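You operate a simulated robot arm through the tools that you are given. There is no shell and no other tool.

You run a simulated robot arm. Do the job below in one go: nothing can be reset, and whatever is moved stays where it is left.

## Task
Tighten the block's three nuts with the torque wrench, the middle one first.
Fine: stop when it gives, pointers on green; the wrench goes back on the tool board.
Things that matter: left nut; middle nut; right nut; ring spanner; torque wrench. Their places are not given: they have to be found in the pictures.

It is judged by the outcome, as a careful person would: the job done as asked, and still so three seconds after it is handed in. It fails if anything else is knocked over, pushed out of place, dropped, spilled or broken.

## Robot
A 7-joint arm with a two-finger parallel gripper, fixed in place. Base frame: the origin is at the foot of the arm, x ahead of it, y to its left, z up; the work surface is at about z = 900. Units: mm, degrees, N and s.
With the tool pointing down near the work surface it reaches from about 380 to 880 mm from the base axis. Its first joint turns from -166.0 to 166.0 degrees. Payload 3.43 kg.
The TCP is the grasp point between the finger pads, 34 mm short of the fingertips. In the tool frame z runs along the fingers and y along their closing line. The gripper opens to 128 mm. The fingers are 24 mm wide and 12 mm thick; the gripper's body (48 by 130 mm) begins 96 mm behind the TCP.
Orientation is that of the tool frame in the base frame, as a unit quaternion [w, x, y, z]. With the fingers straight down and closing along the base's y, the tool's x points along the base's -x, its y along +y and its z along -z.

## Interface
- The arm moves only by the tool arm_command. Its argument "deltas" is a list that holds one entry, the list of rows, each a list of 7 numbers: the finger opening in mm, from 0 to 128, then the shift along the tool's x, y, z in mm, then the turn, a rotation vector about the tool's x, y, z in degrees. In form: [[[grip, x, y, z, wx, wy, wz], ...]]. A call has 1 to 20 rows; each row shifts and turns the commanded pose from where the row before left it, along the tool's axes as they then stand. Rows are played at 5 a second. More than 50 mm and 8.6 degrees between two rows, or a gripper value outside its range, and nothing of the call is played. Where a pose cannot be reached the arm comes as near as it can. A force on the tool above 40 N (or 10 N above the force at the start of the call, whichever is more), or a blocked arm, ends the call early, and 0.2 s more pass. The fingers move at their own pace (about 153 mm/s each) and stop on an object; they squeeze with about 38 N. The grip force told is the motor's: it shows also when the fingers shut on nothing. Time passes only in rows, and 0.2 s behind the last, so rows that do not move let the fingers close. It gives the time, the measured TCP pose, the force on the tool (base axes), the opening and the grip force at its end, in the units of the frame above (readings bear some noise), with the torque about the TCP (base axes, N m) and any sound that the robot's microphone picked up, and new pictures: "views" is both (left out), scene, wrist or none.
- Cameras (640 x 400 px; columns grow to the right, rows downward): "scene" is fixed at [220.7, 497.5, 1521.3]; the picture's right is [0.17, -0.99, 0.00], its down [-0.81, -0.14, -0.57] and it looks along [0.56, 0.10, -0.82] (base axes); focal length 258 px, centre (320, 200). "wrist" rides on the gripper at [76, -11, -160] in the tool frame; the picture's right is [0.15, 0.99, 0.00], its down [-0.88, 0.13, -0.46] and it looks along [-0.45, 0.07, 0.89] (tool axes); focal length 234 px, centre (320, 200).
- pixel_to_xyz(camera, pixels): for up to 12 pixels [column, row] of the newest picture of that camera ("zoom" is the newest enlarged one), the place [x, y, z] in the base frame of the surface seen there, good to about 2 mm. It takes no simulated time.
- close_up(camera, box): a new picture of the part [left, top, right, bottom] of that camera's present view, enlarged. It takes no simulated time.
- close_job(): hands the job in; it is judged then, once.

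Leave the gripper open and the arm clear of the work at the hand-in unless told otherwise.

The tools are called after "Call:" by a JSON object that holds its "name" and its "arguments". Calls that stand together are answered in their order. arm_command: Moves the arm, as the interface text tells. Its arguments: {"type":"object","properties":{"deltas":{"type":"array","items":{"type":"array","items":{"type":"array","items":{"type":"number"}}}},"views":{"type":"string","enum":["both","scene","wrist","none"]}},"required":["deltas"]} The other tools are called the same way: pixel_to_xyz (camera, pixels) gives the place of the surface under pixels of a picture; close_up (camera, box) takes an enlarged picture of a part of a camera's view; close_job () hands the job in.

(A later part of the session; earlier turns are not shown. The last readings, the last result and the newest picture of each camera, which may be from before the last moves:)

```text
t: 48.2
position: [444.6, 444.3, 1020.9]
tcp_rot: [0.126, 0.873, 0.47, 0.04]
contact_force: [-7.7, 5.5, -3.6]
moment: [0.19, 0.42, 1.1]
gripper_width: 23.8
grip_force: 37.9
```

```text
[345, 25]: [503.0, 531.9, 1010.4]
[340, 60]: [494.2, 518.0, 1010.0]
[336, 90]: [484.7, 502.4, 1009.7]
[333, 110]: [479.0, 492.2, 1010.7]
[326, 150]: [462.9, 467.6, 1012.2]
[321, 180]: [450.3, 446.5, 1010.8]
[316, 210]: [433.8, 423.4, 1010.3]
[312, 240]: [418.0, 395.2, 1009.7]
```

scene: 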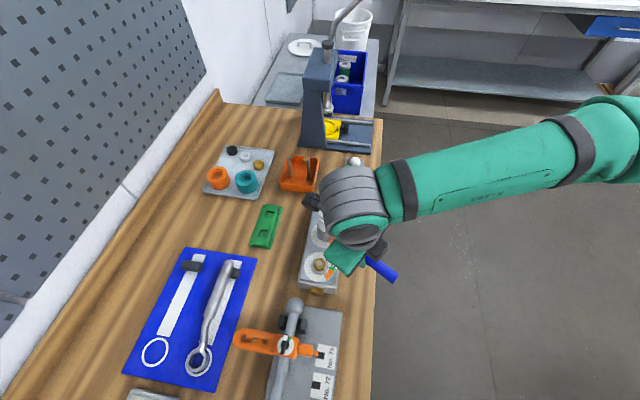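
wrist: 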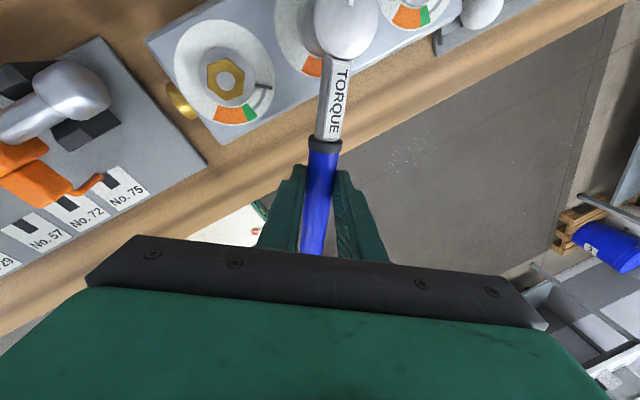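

The wrench is level again (top ≈ 1010 all along) and the torque about the nut is near zero, but the grip is twisted (Mz 1.1). I'll turn the tool +1.5° and shift half a millimetre to relax it, then read again.

Call:
{"name": "arm_command", "arguments": {"deltas": [[[5, 0, -0.48, -0.13, -0.076, 0.388, -1.447], [5, 0, 0, 0, 0, 0, 0]]], "views": "wrist"}}

```text
t: 48.8
position: [445.1, 443.4, 1020.4]
tcp_rot: [0.128, 0.866, 0.481, 0.041]
contact_force: [-0.3, 2.4, -1.6]
moment: [0.1, 0.09, 0.2]
gripper_width: 23.4
grip_force: 38.3
```

wrist: 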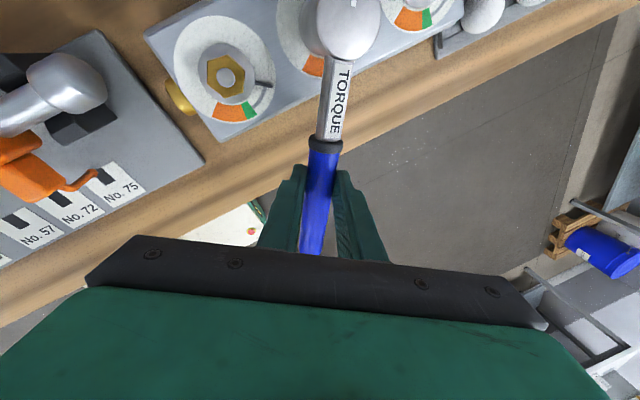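

Now it's relaxed: forces under 3 N and moments near zero. I'll lift straight up in 3 mm steps, 9 mm first, and check it comes along.

Call:
{"name": "arm_command", "arguments": {"deltas": [[[5, -0.15, 0.78, -2.9, 0, 0, 0], [5, -0.15, 0.78, -2.9, 0, 0, 0], [5, -0.15, 0.78, -2.9, 0, 0, 0], [5, 0, 0, 0, 0, 0, 0]]]}}

Call:
{"name": "pixel_to_xyz", "arguments": {"camera": "wrist", "pixels": [[345, 25], [340, 60], [336, 90], [333, 110], [326, 150], [321, 180], [316, 210], [312, 240]]}}

```text
t: 49.8
position: [445.3, 444.8, 1028.4]
tcp_rot: [0.127, 0.867, 0.481, 0.041]
contact_force: [-1.3, 0.9, -4.3]
moment: [-0.15, 0.15, 0.17]
gripper_width: 23.3
grip_force: 38.7
```

scene: 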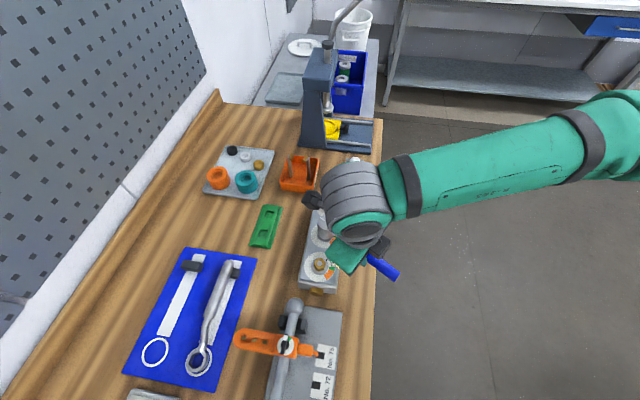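
wrist: 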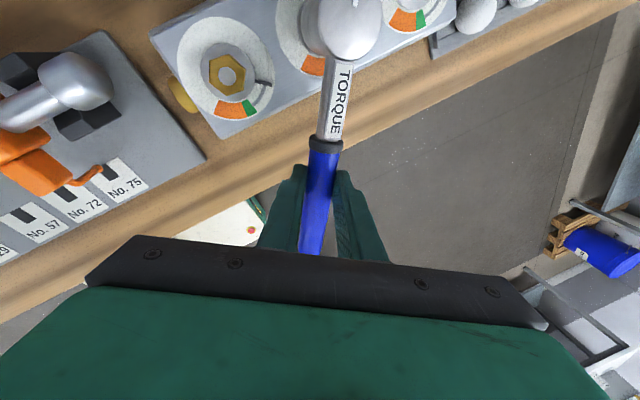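

```text
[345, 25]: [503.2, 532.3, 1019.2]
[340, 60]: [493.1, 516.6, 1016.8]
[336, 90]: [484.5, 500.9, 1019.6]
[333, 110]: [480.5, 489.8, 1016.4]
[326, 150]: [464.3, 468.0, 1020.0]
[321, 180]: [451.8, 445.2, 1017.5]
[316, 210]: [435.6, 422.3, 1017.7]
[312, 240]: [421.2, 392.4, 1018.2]
```

It comes up level and free. I'll lift a further 27 mm and then look at the middle dial.

Call:
{"name": "arm_command", "arguments": {"deltas": [[[5, -0.15, 0.78, -2.9, 0, 0, 0], [5, -0.15, 0.78, -2.9, 0, 0, 0], [5, -0.3, 1.55, -5.8, 0, 0, 0], [5, -0.3, 1.55, -5.8, 0, 0, 0], [5, -0.5, 2.6, -9.65, 0, 0, 0], [5, 0, 0, 0, 0, 0, 0]]]}}

Call:
{"name": "close_up", "arguments": {"camera": "wrist", "box": [200, 0, 440, 150]}}

Call:
{"name": "close_up", "arguments": {"camera": "scene", "box": [294, 205, 358, 245]}}

```text
t: 51.2
position: [446.3, 444.9, 1057.9]
tcp_rot: [0.128, 0.866, 0.481, 0.04]
contact_force: [-0.3, 0.1, -3.0]
moment: [-0.1, 0.11, -0.04]
gripper_width: 23.3
grip_force: 38.0
```

scene: 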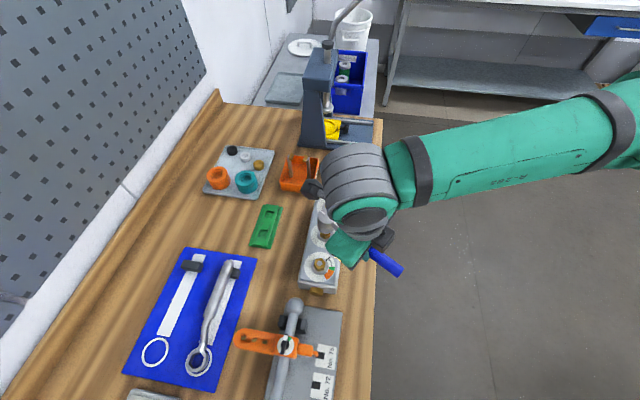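
wrist: 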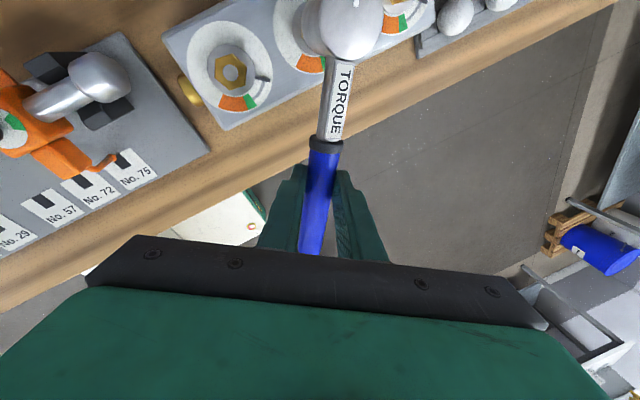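

```text
2.67 times, centred on (320, 75) of wrist
```

zoom: 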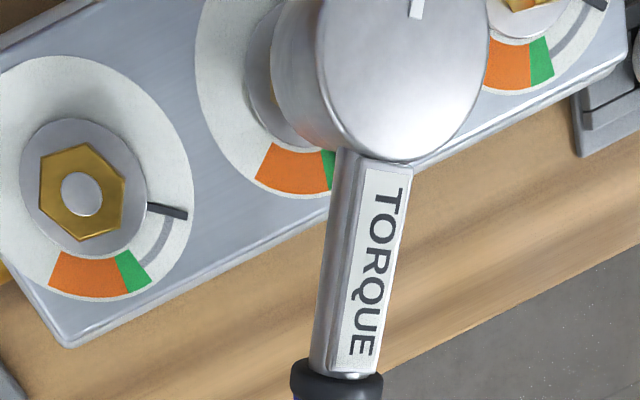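

```text
10.00 times, centred on (326, 225) of scene
```

zoom: 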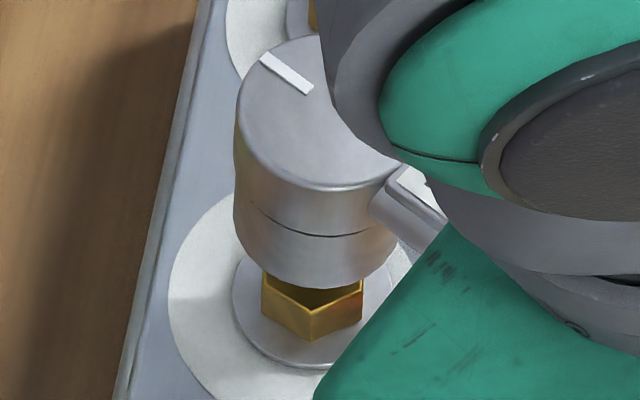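

The wrench is free of the nut. The gripper still hides the green zone from the scene camera, so I'll swing the handle back toward −69° in the air around the nut axis (13 × 4°), which both uncovers the dial and sets up the next bite.

Call:
{"name": "arm_command", "arguments": {"deltas": [[[5, -0.05, 7.225, 1.943, -0.202, 1.036, -3.859], [5, -0.05, 7.225, 1.943, -0.202, 1.036, -3.859], [5, -0.05, 7.225, 1.943, -0.202, 1.036, -3.859], [5, -0.05, 7.225, 1.943, -0.202, 1.036, -3.859], [5, -0.05, 7.225, 1.943, -0.202, 1.036, -3.859], [5, -0.05, 7.225, 1.943, -0.202, 1.036, -3.859], [5, -0.05, 7.225, 1.943, -0.202, 1.036, -3.859], [5, -0.05, 7.225, 1.943, -0.202, 1.036, -3.859], [5, -0.05, 7.225, 1.943, -0.202, 1.036, -3.859], [5, -0.05, 7.225, 1.943, -0.202, 1.036, -3.859], [5, -0.05, 7.225, 1.943, -0.202, 1.036, -3.859], [5, -0.05, 7.225, 1.943, -0.202, 1.036, -3.859], [5, -0.05, 7.225, 1.943, -0.202, 1.036, -3.859], [5, 0, 0, 0, 0, 0, 0]]]}}

Call:
{"name": "close_up", "arguments": {"camera": "scene", "box": [294, 205, 358, 245]}}

```text
t: 54.2
position: [538.0, 430.2, 1057.2]
tcp_rot: [0.096, 0.567, 0.813, 0.092]
contact_force: [-0.4, 0.1, -3.8]
moment: [-0.13, -0.02, -0.04]
gripper_width: 23.1
grip_force: 37.3
```

scene: 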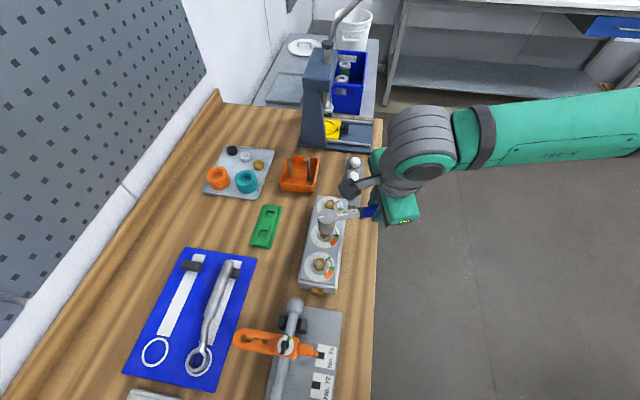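
wrist: 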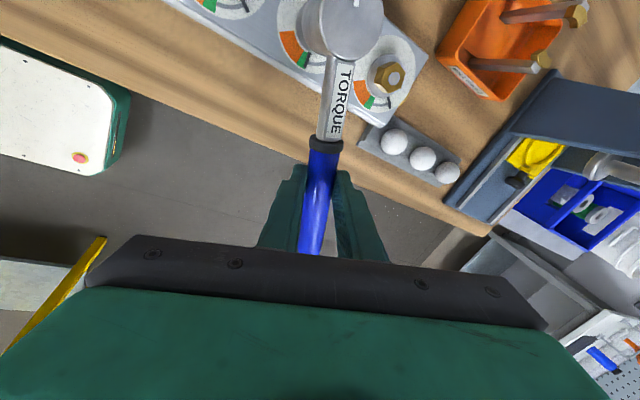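

```text
10.00 times, centred on (326, 225) of scene
```

zoom: 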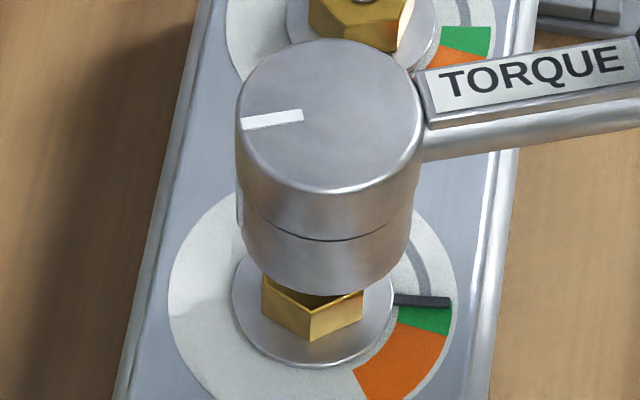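

Very useful: the middle pointer is now right at the leading edge of green (zoom (425,300)), so it needs only a few degrees more and the wrench hasn't given yet. I'll measure the pointer, green edges and the visible nut corner for the next bite.

Call:
{"name": "pixel_to_xyz", "arguments": {"camera": "zoom", "pixels": [[405, 300], [445, 301], [425, 318], [425, 333], [313, 312], [264, 280], [361, 296], [313, 340], [245, 110], [300, 115], [242, 95], [422, 100]]}}

Call:
{"name": "close_up", "arguments": {"camera": "scene", "box": [310, 222, 350, 247]}}

```text
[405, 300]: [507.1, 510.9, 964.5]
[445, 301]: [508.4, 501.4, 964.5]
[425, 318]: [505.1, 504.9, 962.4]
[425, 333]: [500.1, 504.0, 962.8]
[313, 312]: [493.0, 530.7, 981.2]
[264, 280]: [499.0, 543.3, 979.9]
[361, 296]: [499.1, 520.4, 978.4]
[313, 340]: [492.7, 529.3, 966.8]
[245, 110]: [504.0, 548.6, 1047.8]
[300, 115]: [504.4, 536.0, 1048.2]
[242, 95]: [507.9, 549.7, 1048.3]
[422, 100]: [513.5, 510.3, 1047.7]
```

```text
16.00 times, centred on (330, 234) of scene
```

zoom: 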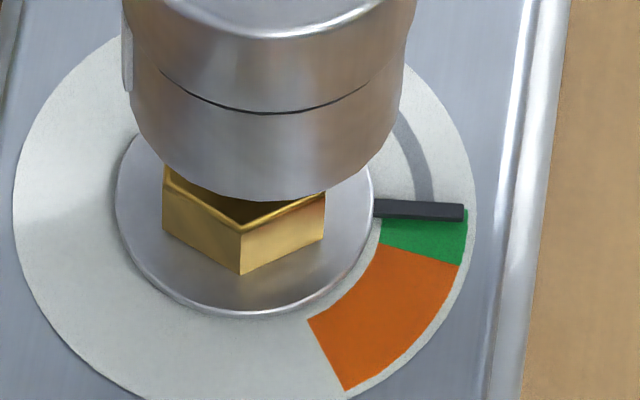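

Pointer is at about −84° and green runs to about −100°, so roughly 8° more centres it. The nut's corners are now near 0° (mod 60), so the handle should re-engage at about −58°. I'll measure the handle's present direction from the wrist view.

Call:
{"name": "pixel_to_xyz", "arguments": {"camera": "wrist", "pixels": [[352, 15], [342, 62], [338, 80], [336, 100], [333, 120], [331, 135], [325, 160], [320, 185], [316, 210], [312, 235]]}}

Call:
{"name": "close_up", "arguments": {"camera": "scene", "box": [304, 195, 384, 245]}}

```text
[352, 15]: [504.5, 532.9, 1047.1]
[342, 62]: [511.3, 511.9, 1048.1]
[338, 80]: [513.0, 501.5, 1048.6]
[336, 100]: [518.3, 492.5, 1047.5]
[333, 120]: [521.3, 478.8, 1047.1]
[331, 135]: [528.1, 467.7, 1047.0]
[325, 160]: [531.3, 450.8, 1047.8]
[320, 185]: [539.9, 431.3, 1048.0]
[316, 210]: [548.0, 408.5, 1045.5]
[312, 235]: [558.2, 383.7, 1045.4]
```

```text
8.00 times, centred on (344, 220) of scene
```

zoom: 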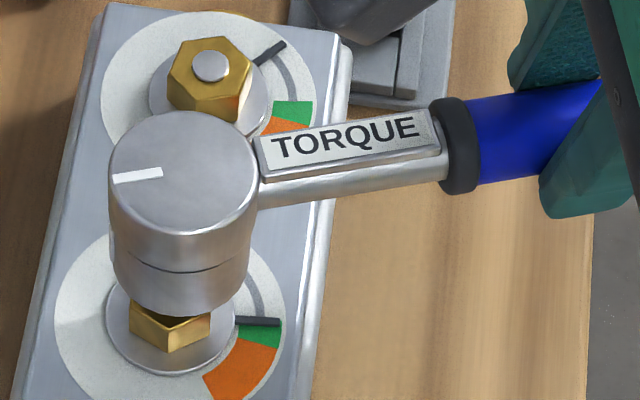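

Handle direction is −70.3° and the wrench hangs level. I'll swing it +12° about its head axis to −58°, then measure the head centre against the nut.

Call:
{"name": "arm_command", "arguments": {"deltas": [[[5, -0.05, 7.225, 1.943, -0.202, 1.036, -3.859], [5, -0.05, 7.225, 1.943, -0.202, 1.036, -3.859], [5, -0.05, 7.225, 1.943, -0.202, 1.036, -3.859], [5, 0, 0, 0, 0, 0, 0]]]}}

Call:
{"name": "close_up", "arguments": {"camera": "scene", "box": [296, 203, 360, 243]}}

Call:
{"name": "pixel_to_xyz", "arguments": {"camera": "wrist", "pixels": [[352, 15], [342, 62], [338, 80], [336, 100], [333, 120], [331, 135], [325, 160], [320, 185], [316, 210], [312, 235]]}}

```text
t: 55.2
position: [557.4, 438.9, 1057.1]
tcp_rot: [0.085, 0.479, 0.868, 0.101]
contact_force: [-0.2, -0.9, -3.8]
moment: [-0.1, -0.07, 0.0]
gripper_width: 23.2
grip_force: 37.4
```

scene: 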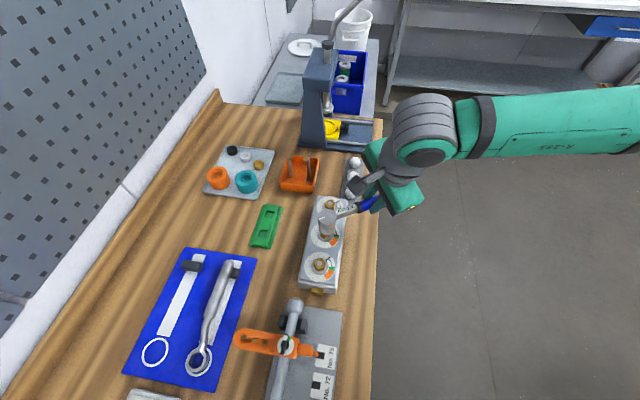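
wrist: 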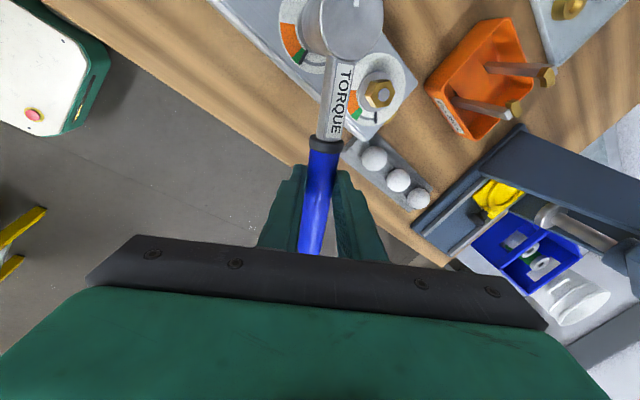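

```text
10.00 times, centred on (328, 223) of scene
```

zoom: 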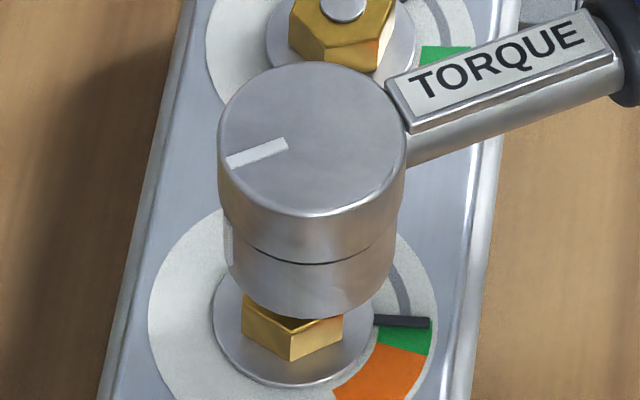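

```text
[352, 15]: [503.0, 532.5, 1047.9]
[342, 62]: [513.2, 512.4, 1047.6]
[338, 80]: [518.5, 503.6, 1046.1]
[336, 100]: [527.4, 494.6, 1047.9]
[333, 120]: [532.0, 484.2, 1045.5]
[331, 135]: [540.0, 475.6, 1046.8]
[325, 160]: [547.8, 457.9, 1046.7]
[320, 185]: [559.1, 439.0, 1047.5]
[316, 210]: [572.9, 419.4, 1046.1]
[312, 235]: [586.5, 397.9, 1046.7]
```

Handle is at −58.2°. Now the head rim, to centre it over the nut.

Call:
{"name": "pixel_to_xyz", "arguments": {"camera": "zoom", "pixels": [[223, 135], [400, 140], [308, 67], [318, 212], [245, 92], [373, 85], [383, 190], [245, 190], [312, 140], [291, 335], [243, 312], [341, 325]]}}

```text
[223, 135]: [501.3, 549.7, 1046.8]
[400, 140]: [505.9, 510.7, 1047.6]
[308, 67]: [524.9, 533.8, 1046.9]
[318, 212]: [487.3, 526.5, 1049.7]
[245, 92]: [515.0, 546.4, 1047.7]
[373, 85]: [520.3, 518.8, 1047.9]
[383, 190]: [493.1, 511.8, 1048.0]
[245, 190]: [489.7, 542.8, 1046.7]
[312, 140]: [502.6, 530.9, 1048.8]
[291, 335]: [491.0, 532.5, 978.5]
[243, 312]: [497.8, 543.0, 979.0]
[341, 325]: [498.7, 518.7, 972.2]
```

The head is centred to about 1.5 mm; I'll correct +0.5/+1.5 mm, lower 23 mm, then 6 mm more in fine steps to engage the nut.

Call:
{"name": "arm_command", "arguments": {"deltas": [[[5, 1.03, 1.18, 0.26, 0, 0, 0], [5, 0.23, -1.19, 4.44, 0, 0, 0], [5, 0.23, -1.19, 4.44, 0, 0, 0], [5, 0.23, -1.19, 4.44, 0, 0, 0], [5, 0.23, -1.19, 4.44, 0, 0, 0], [5, 0.23, -1.19, 4.44, 0, 0, 0], [5, 0.08, -0.39, 1.45, 0, 0, 0], [5, 0.08, -0.39, 1.45, 0, 0, 0], [5, 0.08, -0.39, 1.45, 0, 0, 0], [5, 0.08, -0.39, 1.45, 0, 0, 0], [5, 0, 0, 0, 0, 0, 0]]], "views": "scene"}}

Call:
{"name": "close_up", "arguments": {"camera": "scene", "box": [296, 208, 360, 248]}}

```text
t: 57.6
position: [559.2, 439.9, 1028.6]
tcp_rot: [0.086, 0.48, 0.867, 0.101]
contact_force: [4.1, 3.0, -1.6]
moment: [0.25, -0.22, -0.57]
gripper_width: 23.1
grip_force: 38.5
```

scene: 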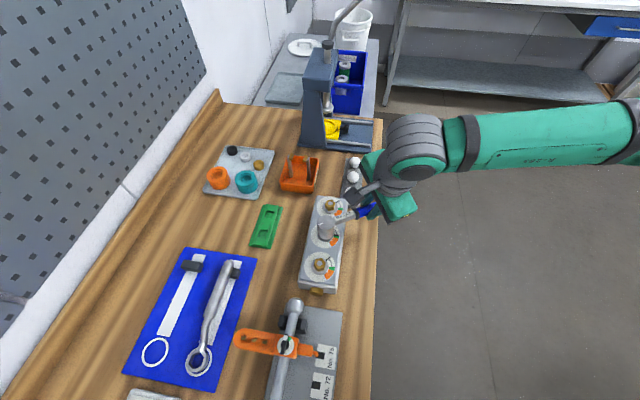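

```text
10.00 times, centred on (328, 228) of scene
```

zoom: 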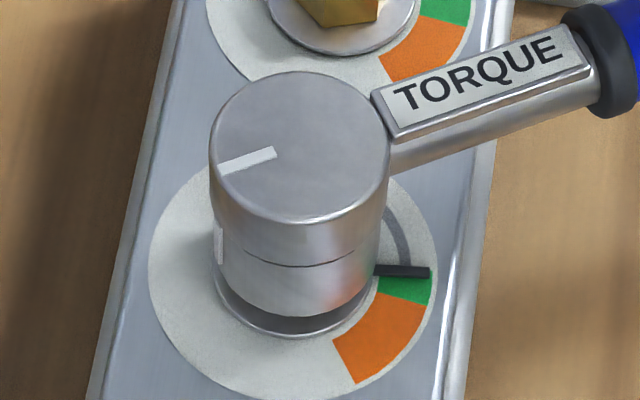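

It's engaging: underside just below the nut's top, low forces, pointer visible at the start of green. Continuing down 9 mm.

Call:
{"name": "arm_command", "arguments": {"deltas": [[[5, 0.08, -0.39, 1.45, 0, 0, 0], [5, 0.08, -0.39, 1.45, 0, 0, 0], [5, 0.08, -0.39, 1.45, 0, 0, 0], [5, 0.08, -0.39, 1.45, 0, 0, 0], [5, 0.08, -0.39, 1.45, 0, 0, 0], [5, 0.08, -0.39, 1.45, 0, 0, 0], [5, 0, 0, 0, 0, 0, 0]]], "views": "scene"}}

Call:
{"name": "close_up", "arguments": {"camera": "scene", "box": [296, 208, 360, 248]}}

```text
t: 59.2
position: [558.3, 438.9, 1019.7]
tcp_rot: [0.085, 0.479, 0.868, 0.102]
contact_force: [4.2, 1.9, -0.8]
moment: [0.11, -0.21, -0.48]
gripper_width: 23.4
grip_force: 37.9
```

scene: 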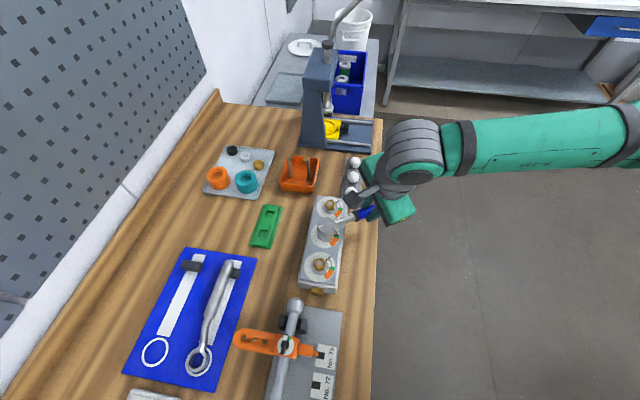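

```text
10.00 times, centred on (328, 228) of scene
```

zoom: 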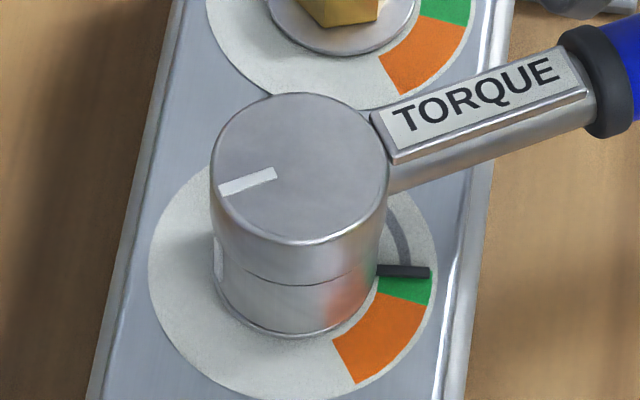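

Seated, and the pointer is clearly visible beside the head. Now clockwise again in 2° steps, three at first, watching pointer, torque and sound.

Call:
{"name": "arm_command", "arguments": {"deltas": [[[5, 0.22, -3.6, -0.98, 0.101, -0.518, 1.929], [5, 0.22, -3.6, -0.98, 0.101, -0.518, 1.929], [5, 0.22, -3.6, -0.98, 0.101, -0.518, 1.929]]], "views": "scene"}}

Call:
{"name": "close_up", "arguments": {"camera": "scene", "box": [296, 208, 360, 248]}}

```text
t: 60.0
position: [548.8, 435.3, 1020.1]
tcp_rot: [0.091, 0.524, 0.842, 0.097]
contact_force: [1.3, 4.8, -1.4]
moment: [0.3, -0.07, -0.21]
gripper_width: 23.7
grip_force: 38.2
```

scene: 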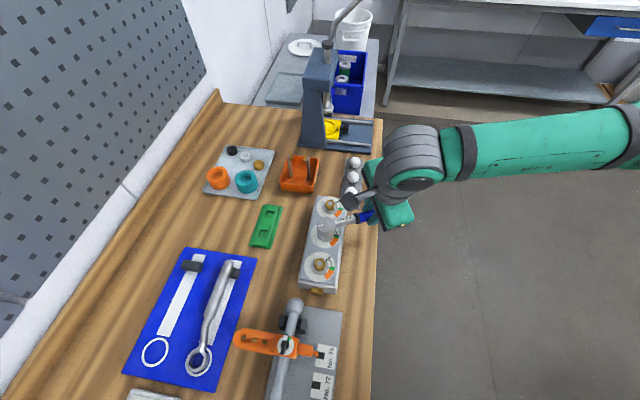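

```text
10.00 times, centred on (328, 228) of scene
```

zoom: 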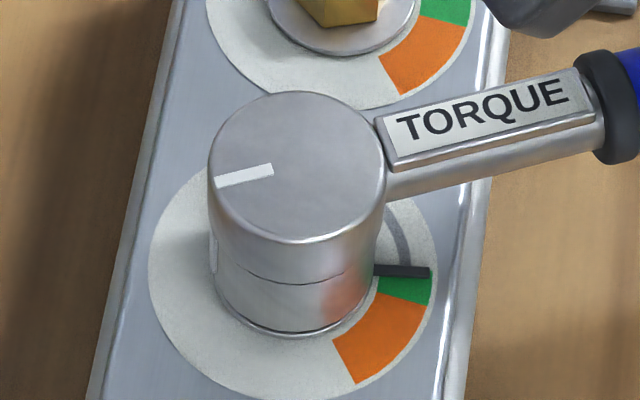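

Slack is being taken up; the pointer hasn't moved yet. Two more 2° steps.

Call:
{"name": "arm_command", "arguments": {"deltas": [[[5, 0.4, -3.6, -0.98, 0.101, -0.518, 1.929], [5, 0.3, -3.6, -0.98, 0.101, -0.518, 1.929]]], "views": "scene"}}

Call:
{"name": "close_up", "arguments": {"camera": "scene", "box": [296, 208, 360, 248]}}

```text
t: 60.6
position: [540.9, 432.1, 1021.1]
tcp_rot: [0.093, 0.553, 0.822, 0.095]
contact_force: [4.6, 8.0, 1.9]
moment: [0.62, -0.28, -0.01]
gripper_width: 23.3
grip_force: 37.8
```

scene: 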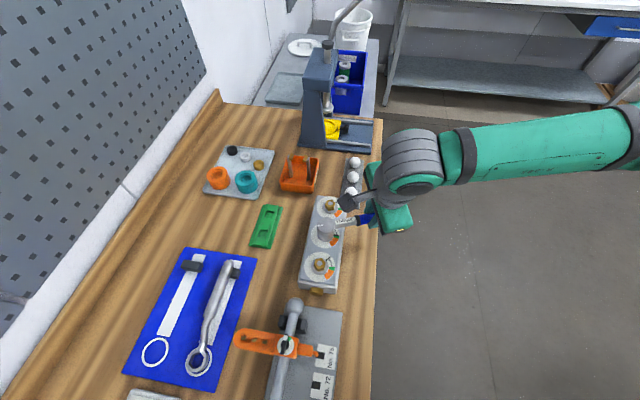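

```text
10.00 times, centred on (328, 228) of scene
```

zoom: 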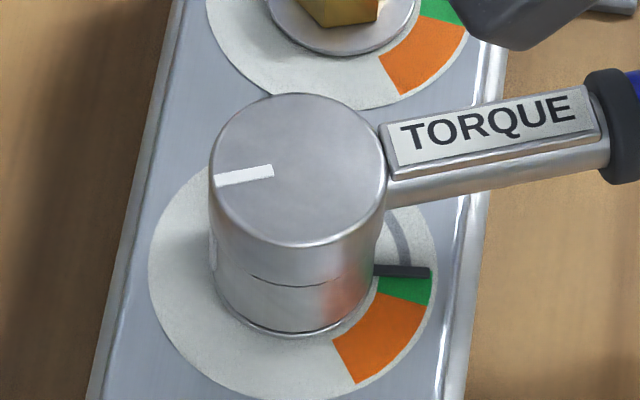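

The head's mark stays put while the handle flexes against it, and the torque is back to about 0.73 N·m, so the wrench is loading up before the nut moves on. Two more 2° steps with 0.4 mm inward correction.

Call:
{"name": "arm_command", "arguments": {"deltas": [[[5, 0.5, -3.6, -0.98, 0.101, -0.518, 1.929], [5, 0.3, -3.6, -0.98, 0.101, -0.518, 1.929]]], "views": "scene"}}

Call:
{"name": "close_up", "arguments": {"camera": "scene", "box": [296, 208, 360, 248]}}

```text
t: 61.2
position: [534.1, 429.9, 1020.4]
tcp_rot: [0.096, 0.581, 0.803, 0.091]
contact_force: [4.8, 8.5, 7.0]
moment: [0.92, -0.14, 0.24]
gripper_width: 23.3
grip_force: 37.7
```

scene: 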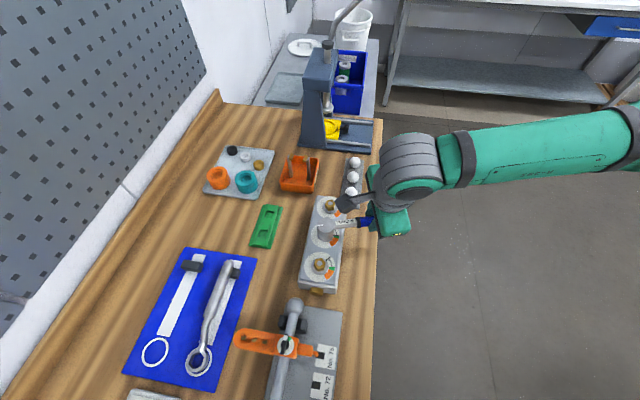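

```text
10.00 times, centred on (328, 228) of scene
```

zoom: 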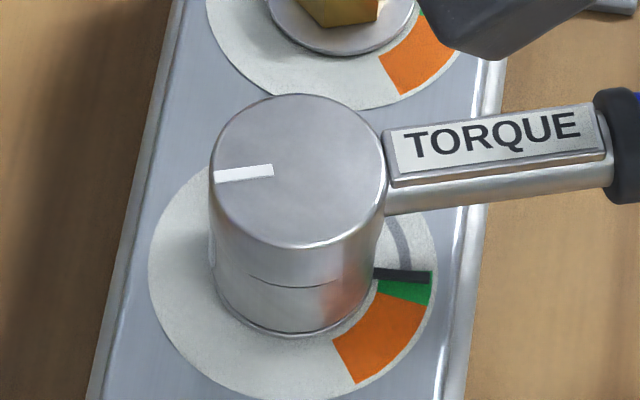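

The pointer has begun to move into green (torque ≈ 0.97 N·m). I'll continue 2° at a time, easing up 0.4 mm.

Call:
{"name": "arm_command", "arguments": {"deltas": [[[5, 0.3, -3.5, -1.37, 0.101, -0.518, 1.929], [5, 0, 0, 0, 0, 0, 0]]], "views": "scene"}}

Call:
{"name": "close_up", "arguments": {"camera": "scene", "box": [296, 208, 360, 248]}}

```text
t: 61.8
position: [530.5, 428.9, 1019.4]
tcp_rot: [0.098, 0.595, 0.792, 0.09]
contact_force: [5.5, 12.6, 6.4]
moment: [0.97, -0.18, 0.03]
gripper_width: 23.5
grip_force: 37.9
```

scene: 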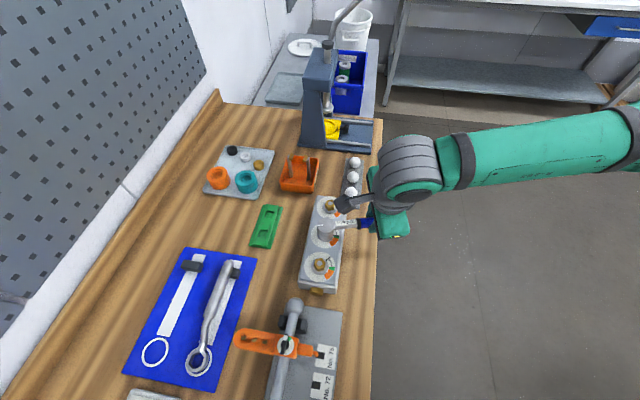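

```text
10.00 times, centred on (328, 228) of scene
```

zoom: 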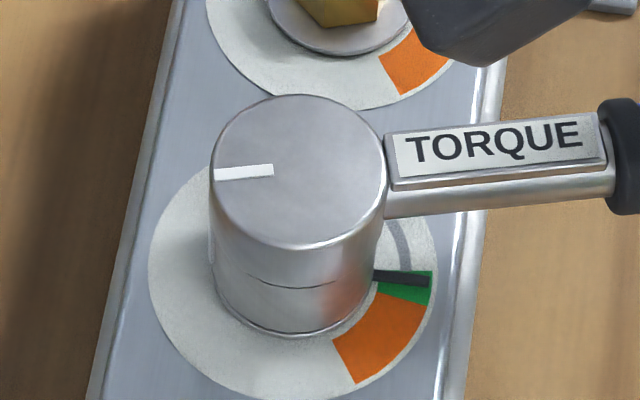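

The pointer is now inside green. No click yet; radial pull is 12 N, so 0.8 mm inward with the next 2°.

Call:
{"name": "arm_command", "arguments": {"deltas": [[[5, 1.1, -3.5, -1.2, 0.101, -0.518, 1.929], [5, 0, 0, 0, 0, 0, 0]]], "views": "scene"}}

Call:
{"name": "close_up", "arguments": {"camera": "scene", "box": [296, 208, 360, 248]}}

```text
t: 62.4
position: [525.9, 428.1, 1020.1]
tcp_rot: [0.101, 0.609, 0.782, 0.086]
contact_force: [5.0, 3.1, 5.2]
moment: [0.41, -0.26, 0.29]
gripper_width: 23.2
grip_force: 37.7
```

scene: 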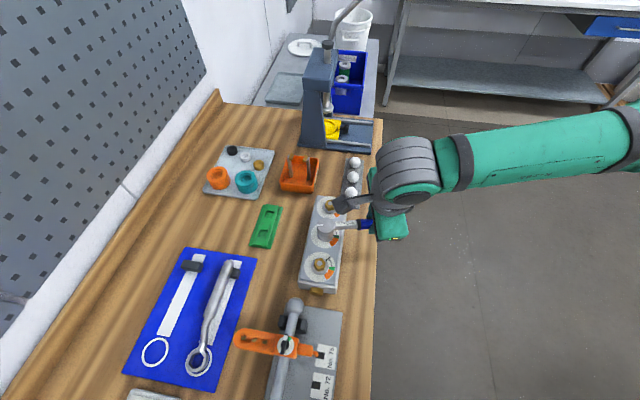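

```text
10.00 times, centred on (328, 228) of scene
```

zoom: 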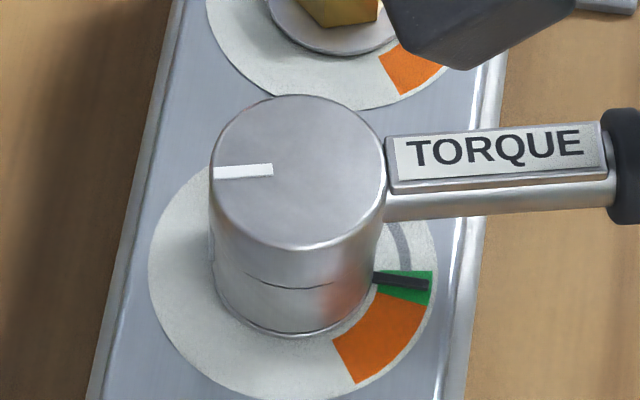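

Pointer near the middle of green, torque steady around 0.9 N·m, no give yet. One more small step of 1.5°.

Call:
{"name": "arm_command", "arguments": {"deltas": [[[5, 0.2, -2.65, -0.9, 0.076, -0.388, 1.447], [5, 0, 0, 0, 0, 0, 0]]], "views": "scene"}}

Call:
{"name": "close_up", "arguments": {"camera": "scene", "box": [296, 208, 360, 248]}}

```text
t: 63.0
position: [524.7, 428.2, 1020.3]
tcp_rot: [0.101, 0.619, 0.774, 0.086]
contact_force: [6.7, -0.2, 1.0]
moment: [-0.04, -0.3, 0.18]
gripper_width: 23.4
grip_force: 37.8
```

scene: 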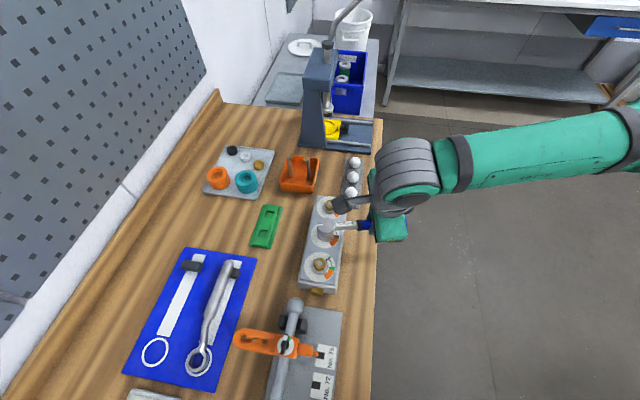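

```text
10.00 times, centred on (328, 228) of scene
```

zoom: 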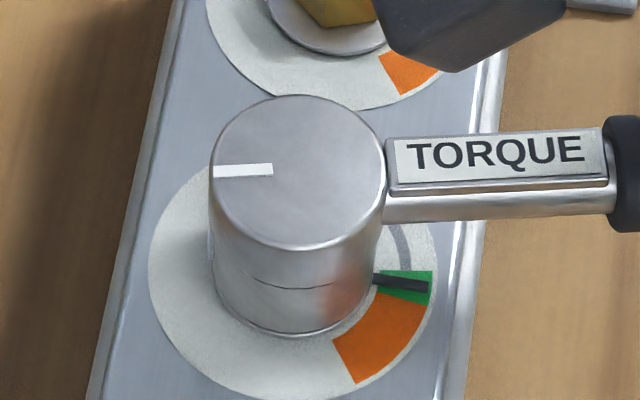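

Pointer is mid-green with about 0.87 N·m. Continuing very finely, 1° and listen.

Call:
{"name": "arm_command", "arguments": {"deltas": [[[5, 0.1, -1.78, -0.55, 0.05, -0.259, 0.965], [5, 0, 0, 0, 0, 0, 0]]], "views": "scene"}}

Call:
{"name": "close_up", "arguments": {"camera": "scene", "box": [312, 218, 352, 243]}}

```text
t: 63.6
position: [522.4, 428.8, 1019.3]
tcp_rot: [0.103, 0.626, 0.768, 0.085]
contact_force: [7.9, -4.0, 1.2]
moment: [-0.25, -0.34, 0.13]
gripper_width: 23.3
grip_force: 38.4
```

scene: 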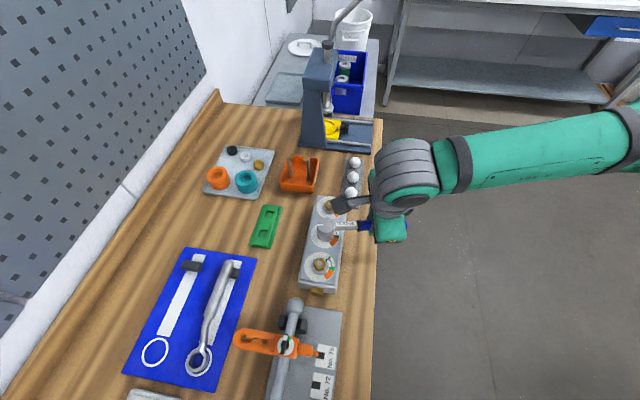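

```text
16.00 times, centred on (332, 230) of scene
```

zoom: 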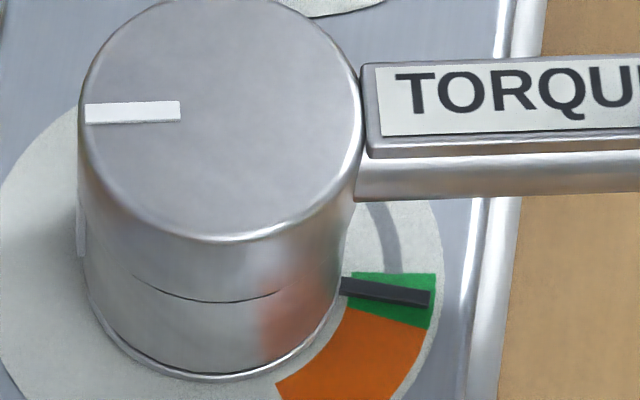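

Pointer is in the middle of green. One more 1° step, easing 0.3 mm outward.

Call:
{"name": "arm_command", "arguments": {"deltas": [[[5, -0.2, -1.78, -0.55, 0.05, -0.259, 0.965], [5, 0, 0, 0, 0, 0, 0]]], "views": "scene"}}

Call:
{"name": "close_up", "arguments": {"camera": "scene", "box": [312, 218, 352, 243]}}

```text
t: 64.2
position: [521.0, 427.4, 1020.4]
tcp_rot: [0.105, 0.633, 0.762, 0.084]
contact_force: [9.5, -4.0, -3.2]
moment: [-0.83, -0.42, 0.03]
gripper_width: 23.4
grip_force: 37.9
```

scene: 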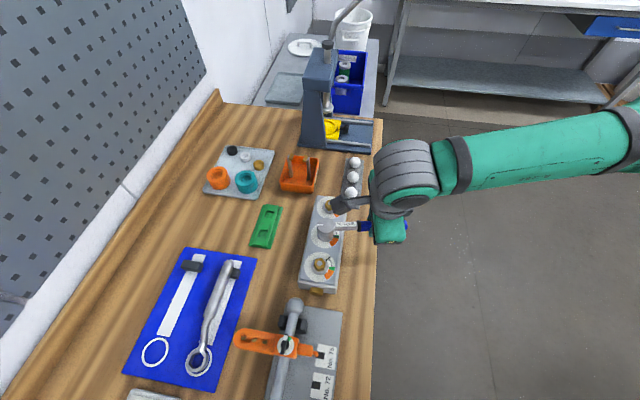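

```text
16.00 times, centred on (332, 230) of scene
```

zoom: 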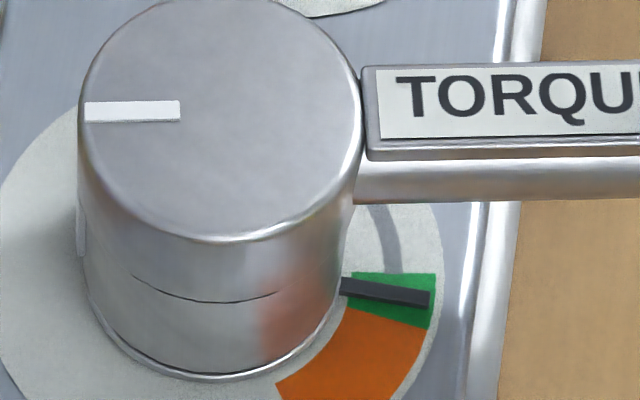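

The pointer held still this step while torque rose to about 0.96 N·m; the handle is loading. Another 1°.

Call:
{"name": "arm_command", "arguments": {"deltas": [[[5, 0.1, -1.78, -0.4, 0.05, -0.259, 0.965], [5, 0, 0, 0, 0, 0, 0]]], "views": "scene"}}

Call:
{"name": "close_up", "arguments": {"camera": "scene", "box": [312, 218, 352, 243]}}

```text
t: 64.8
position: [519.2, 426.7, 1020.8]
tcp_rot: [0.104, 0.64, 0.757, 0.083]
contact_force: [9.5, -8.5, -3.1]
moment: [-0.81, -0.36, 0.07]
gripper_width: 23.1
grip_force: 37.5
```

scene: 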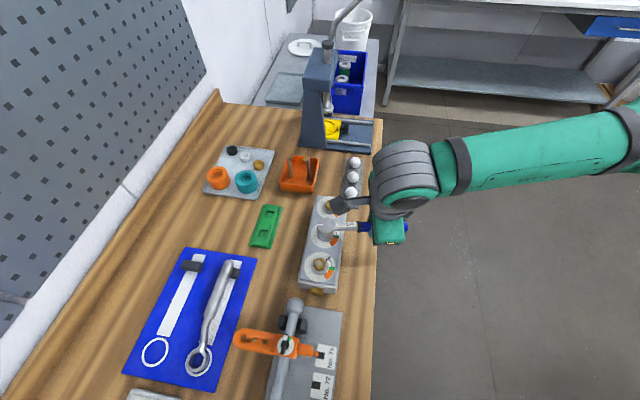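

```text
16.00 times, centred on (332, 230) of scene
```

zoom: 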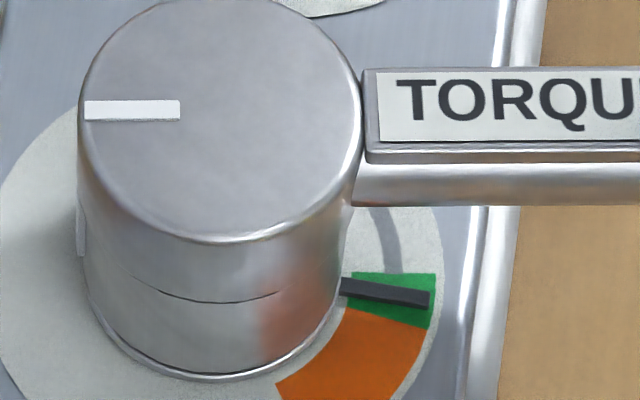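

The pointer stays mid-green while the handle deflects further, at about 0.95 N·m. Next step 1° with 0.5 mm outward to drop the 10 N radial push, so the reading is cleaner.

Call:
{"name": "arm_command", "arguments": {"deltas": [[[5, -0.4, -1.78, -0.4, 0.05, -0.259, 0.965], [5, 0, 0, 0, 0, 0, 0]]], "views": "scene"}}

Call:
{"name": "close_up", "arguments": {"camera": "scene", "box": [312, 218, 352, 243]}}

```text
t: 65.4
position: [517.3, 426.3, 1020.5]
tcp_rot: [0.104, 0.646, 0.752, 0.083]
contact_force: [8.9, -4.9, -3.8]
moment: [-0.73, -0.35, -0.07]
gripper_width: 23.3
grip_force: 38.3
```

scene: 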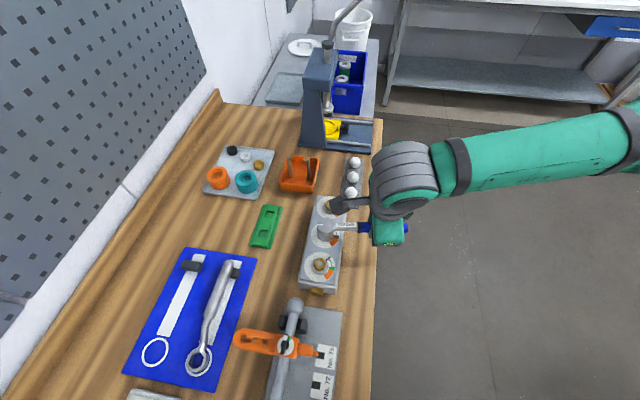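

```text
16.00 times, centred on (332, 230) of scene
```

zoom: 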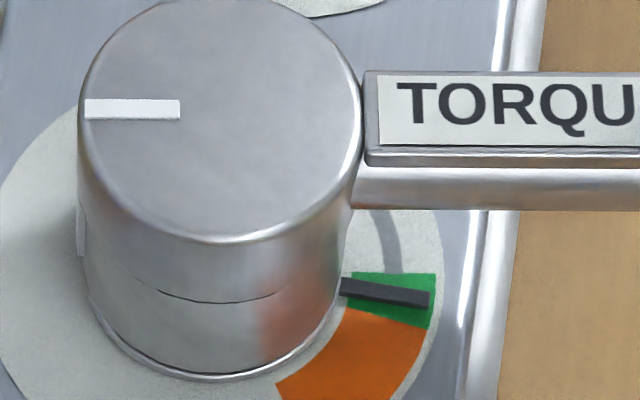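

The pointer is unmoved at mid-green while the handle goes on. I'll continue in 1° steps, as the pointer still has room in green, listening for the give.

Call:
{"name": "arm_command", "arguments": {"deltas": [[[5, 0.0, -1.78, -0.4, 0.05, -0.259, 0.965], [5, 0, 0, 0, 0, 0, 0]]], "views": "scene"}}

Call:
{"name": "close_up", "arguments": {"camera": "scene", "box": [312, 218, 352, 243]}}

```text
t: 66.0
position: [514.0, 426.1, 1020.8]
tcp_rot: [0.105, 0.653, 0.746, 0.081]
contact_force: [7.9, -3.5, -3.6]
moment: [-0.62, -0.27, -0.07]
gripper_width: 22.9
grip_force: 37.7
```

scene: 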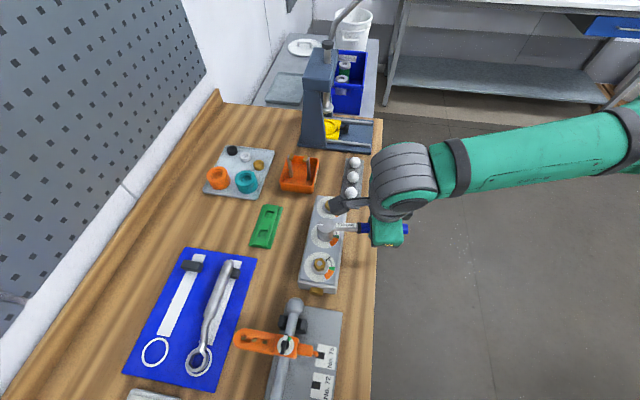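

```text
16.00 times, centred on (332, 230) of scene
```

zoom: 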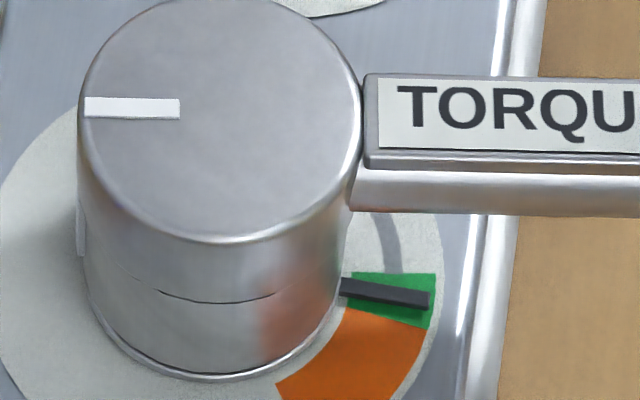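

Torque has dropped from 0.96 to about 0.73 N·m while the handle turned on and the pointer stayed put mid-green; that looks like the wrench yielding. One more cautious 1° step to confirm, watching the pointer.

Call:
{"name": "arm_command", "arguments": {"deltas": [[[5, 0.0, -1.78, -0.45, 0.05, -0.259, 0.965], [5, 0, 0, 0, 0, 0, 0]]], "views": "both"}}

Call:
{"name": "close_up", "arguments": {"camera": "scene", "box": [312, 218, 352, 243]}}

Call:
{"name": "close_up", "arguments": {"camera": "wrist", "box": [270, 0, 400, 80]}}

```text
t: 66.6
position: [511.6, 426.8, 1021.0]
tcp_rot: [0.106, 0.659, 0.741, 0.08]
contact_force: [7.9, -1.7, -4.9]
moment: [-0.59, -0.24, -0.03]
gripper_width: 23.3
grip_force: 37.6
```

scene: 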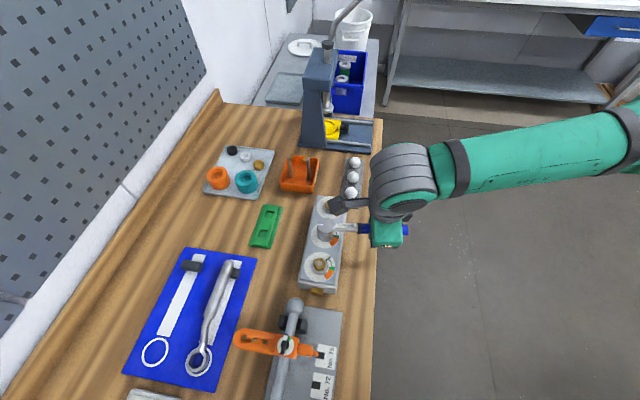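
wrist: 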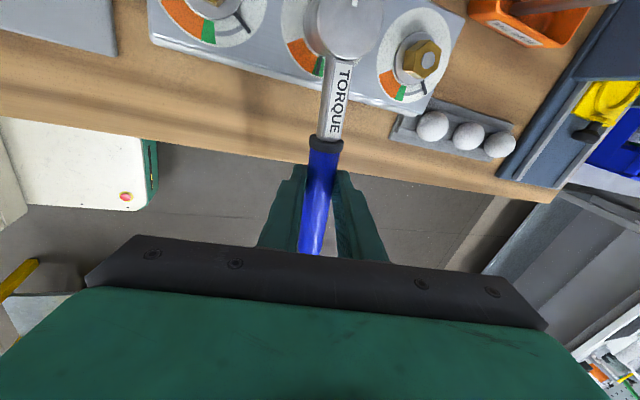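

```text
16.00 times, centred on (332, 230) of scene
```

zoom: 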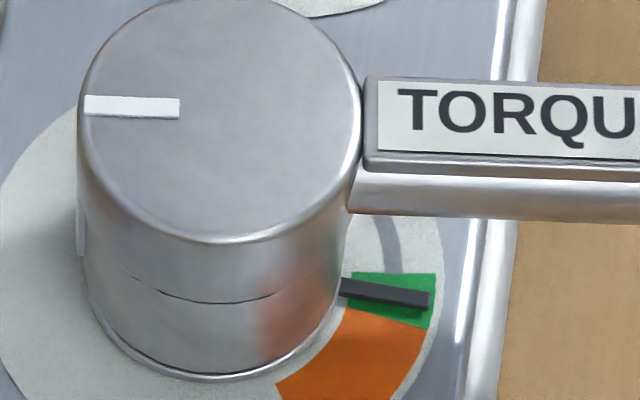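

```text
4.92 times, centred on (335, 40) of wrist
```

zoom: 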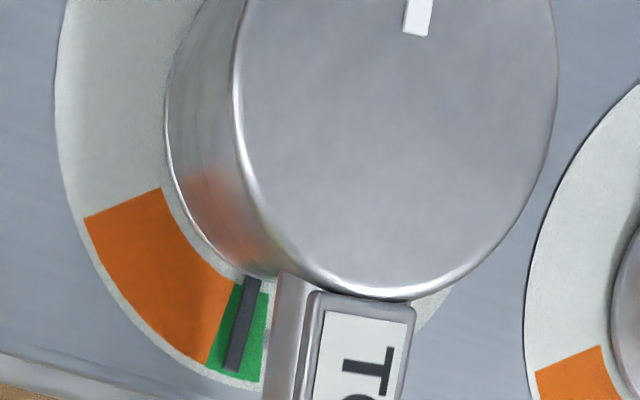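

Both views show the pointer well inside green (wrist view: just past its middle). I'll try one 2° step more; if the pointer still doesn't move, it's the wrench giving.

Call:
{"name": "arm_command", "arguments": {"deltas": [[[5, 0.05, -1.78, -0.48, 0.05, -0.259, 0.965], [5, 0.05, -1.78, -0.48, 0.05, -0.259, 0.965], [5, 0, 0, 0, 0, 0, 0]]], "views": "both"}}

Call:
{"name": "close_up", "arguments": {"camera": "scene", "box": [312, 218, 352, 243]}}

Call:
{"name": "close_up", "arguments": {"camera": "wrist", "box": [270, 0, 400, 80]}}

```text
t: 67.4
position: [508.7, 425.9, 1021.6]
tcp_rot: [0.106, 0.672, 0.729, 0.078]
contact_force: [6.9, 2.3, -8.3]
moment: [-0.78, -0.2, -0.08]
gripper_width: 23.2
grip_force: 37.8
```

scene: 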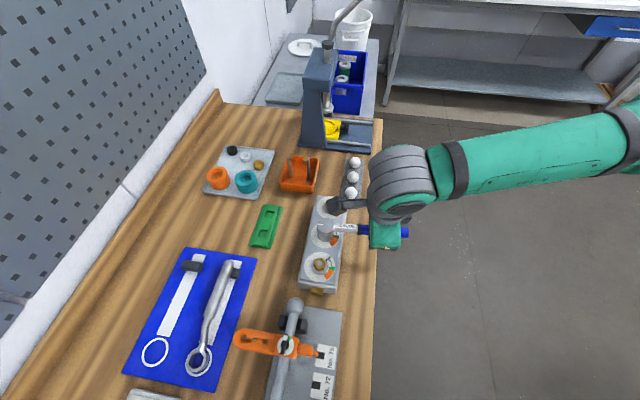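
wrist: 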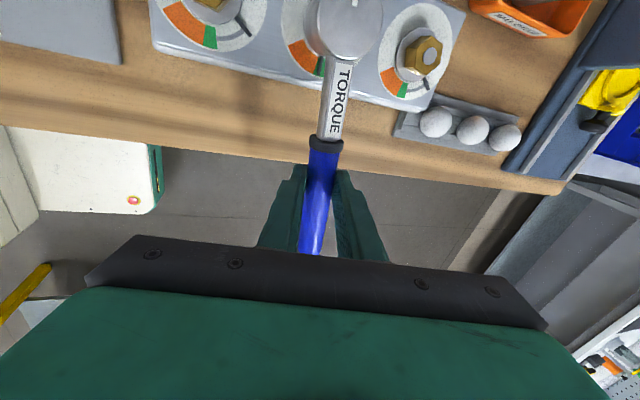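

```text
16.00 times, centred on (332, 230) of scene
```

zoom: 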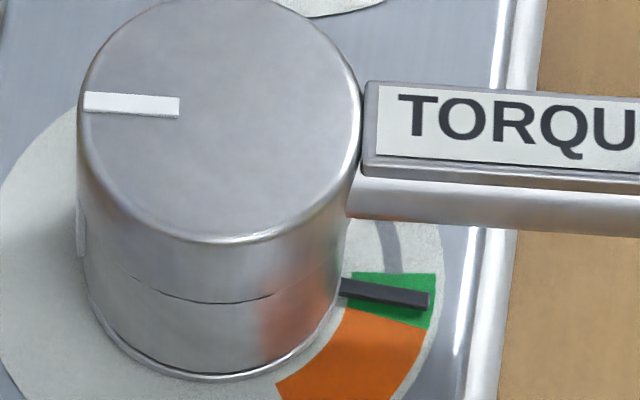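

```text
4.92 times, centred on (335, 40) of wrist
```

zoom: 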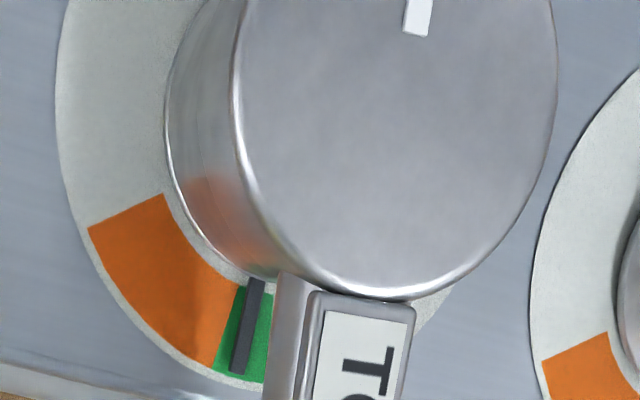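

The pointer hasn't moved over 7° of handle travel and the torque fell to 0.66 N·m: the wrench has given, with the pointer on green. I stop here and unload by turning back 3 × 2°, easing down 0.5 mm.

Call:
{"name": "arm_command", "arguments": {"deltas": [[[5, -0.06, 3.48, 1.46, -0.101, 0.518, -1.929], [5, -0.09, 3.61, 0.974, -0.101, 0.518, -1.929], [5, -0.09, 3.61, 0.974, -0.101, 0.518, -1.929], [5, 0, 0, 0, 0, 0, 0]]], "views": "scene"}}

Call:
{"name": "close_up", "arguments": {"camera": "scene", "box": [312, 218, 352, 243]}}

```text
t: 68.4
position: [521.5, 427.6, 1020.8]
tcp_rot: [0.103, 0.632, 0.763, 0.084]
contact_force: [8.7, -1.4, 0.4]
moment: [-0.14, -0.28, 0.01]
gripper_width: 23.5
grip_force: 37.7
```

scene: 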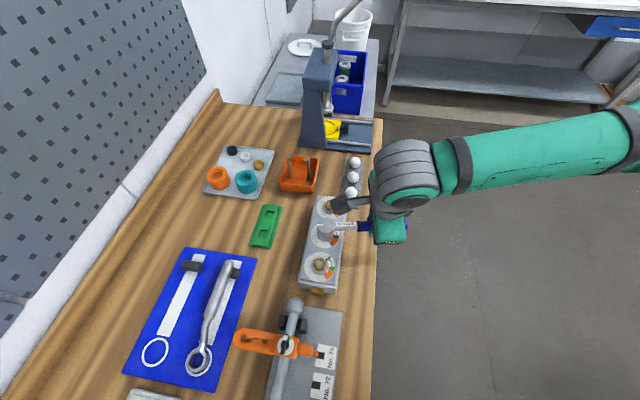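

```text
16.00 times, centred on (332, 230) of scene
```

zoom: 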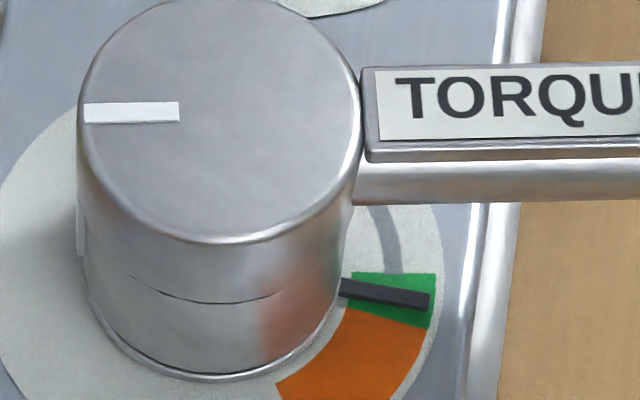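

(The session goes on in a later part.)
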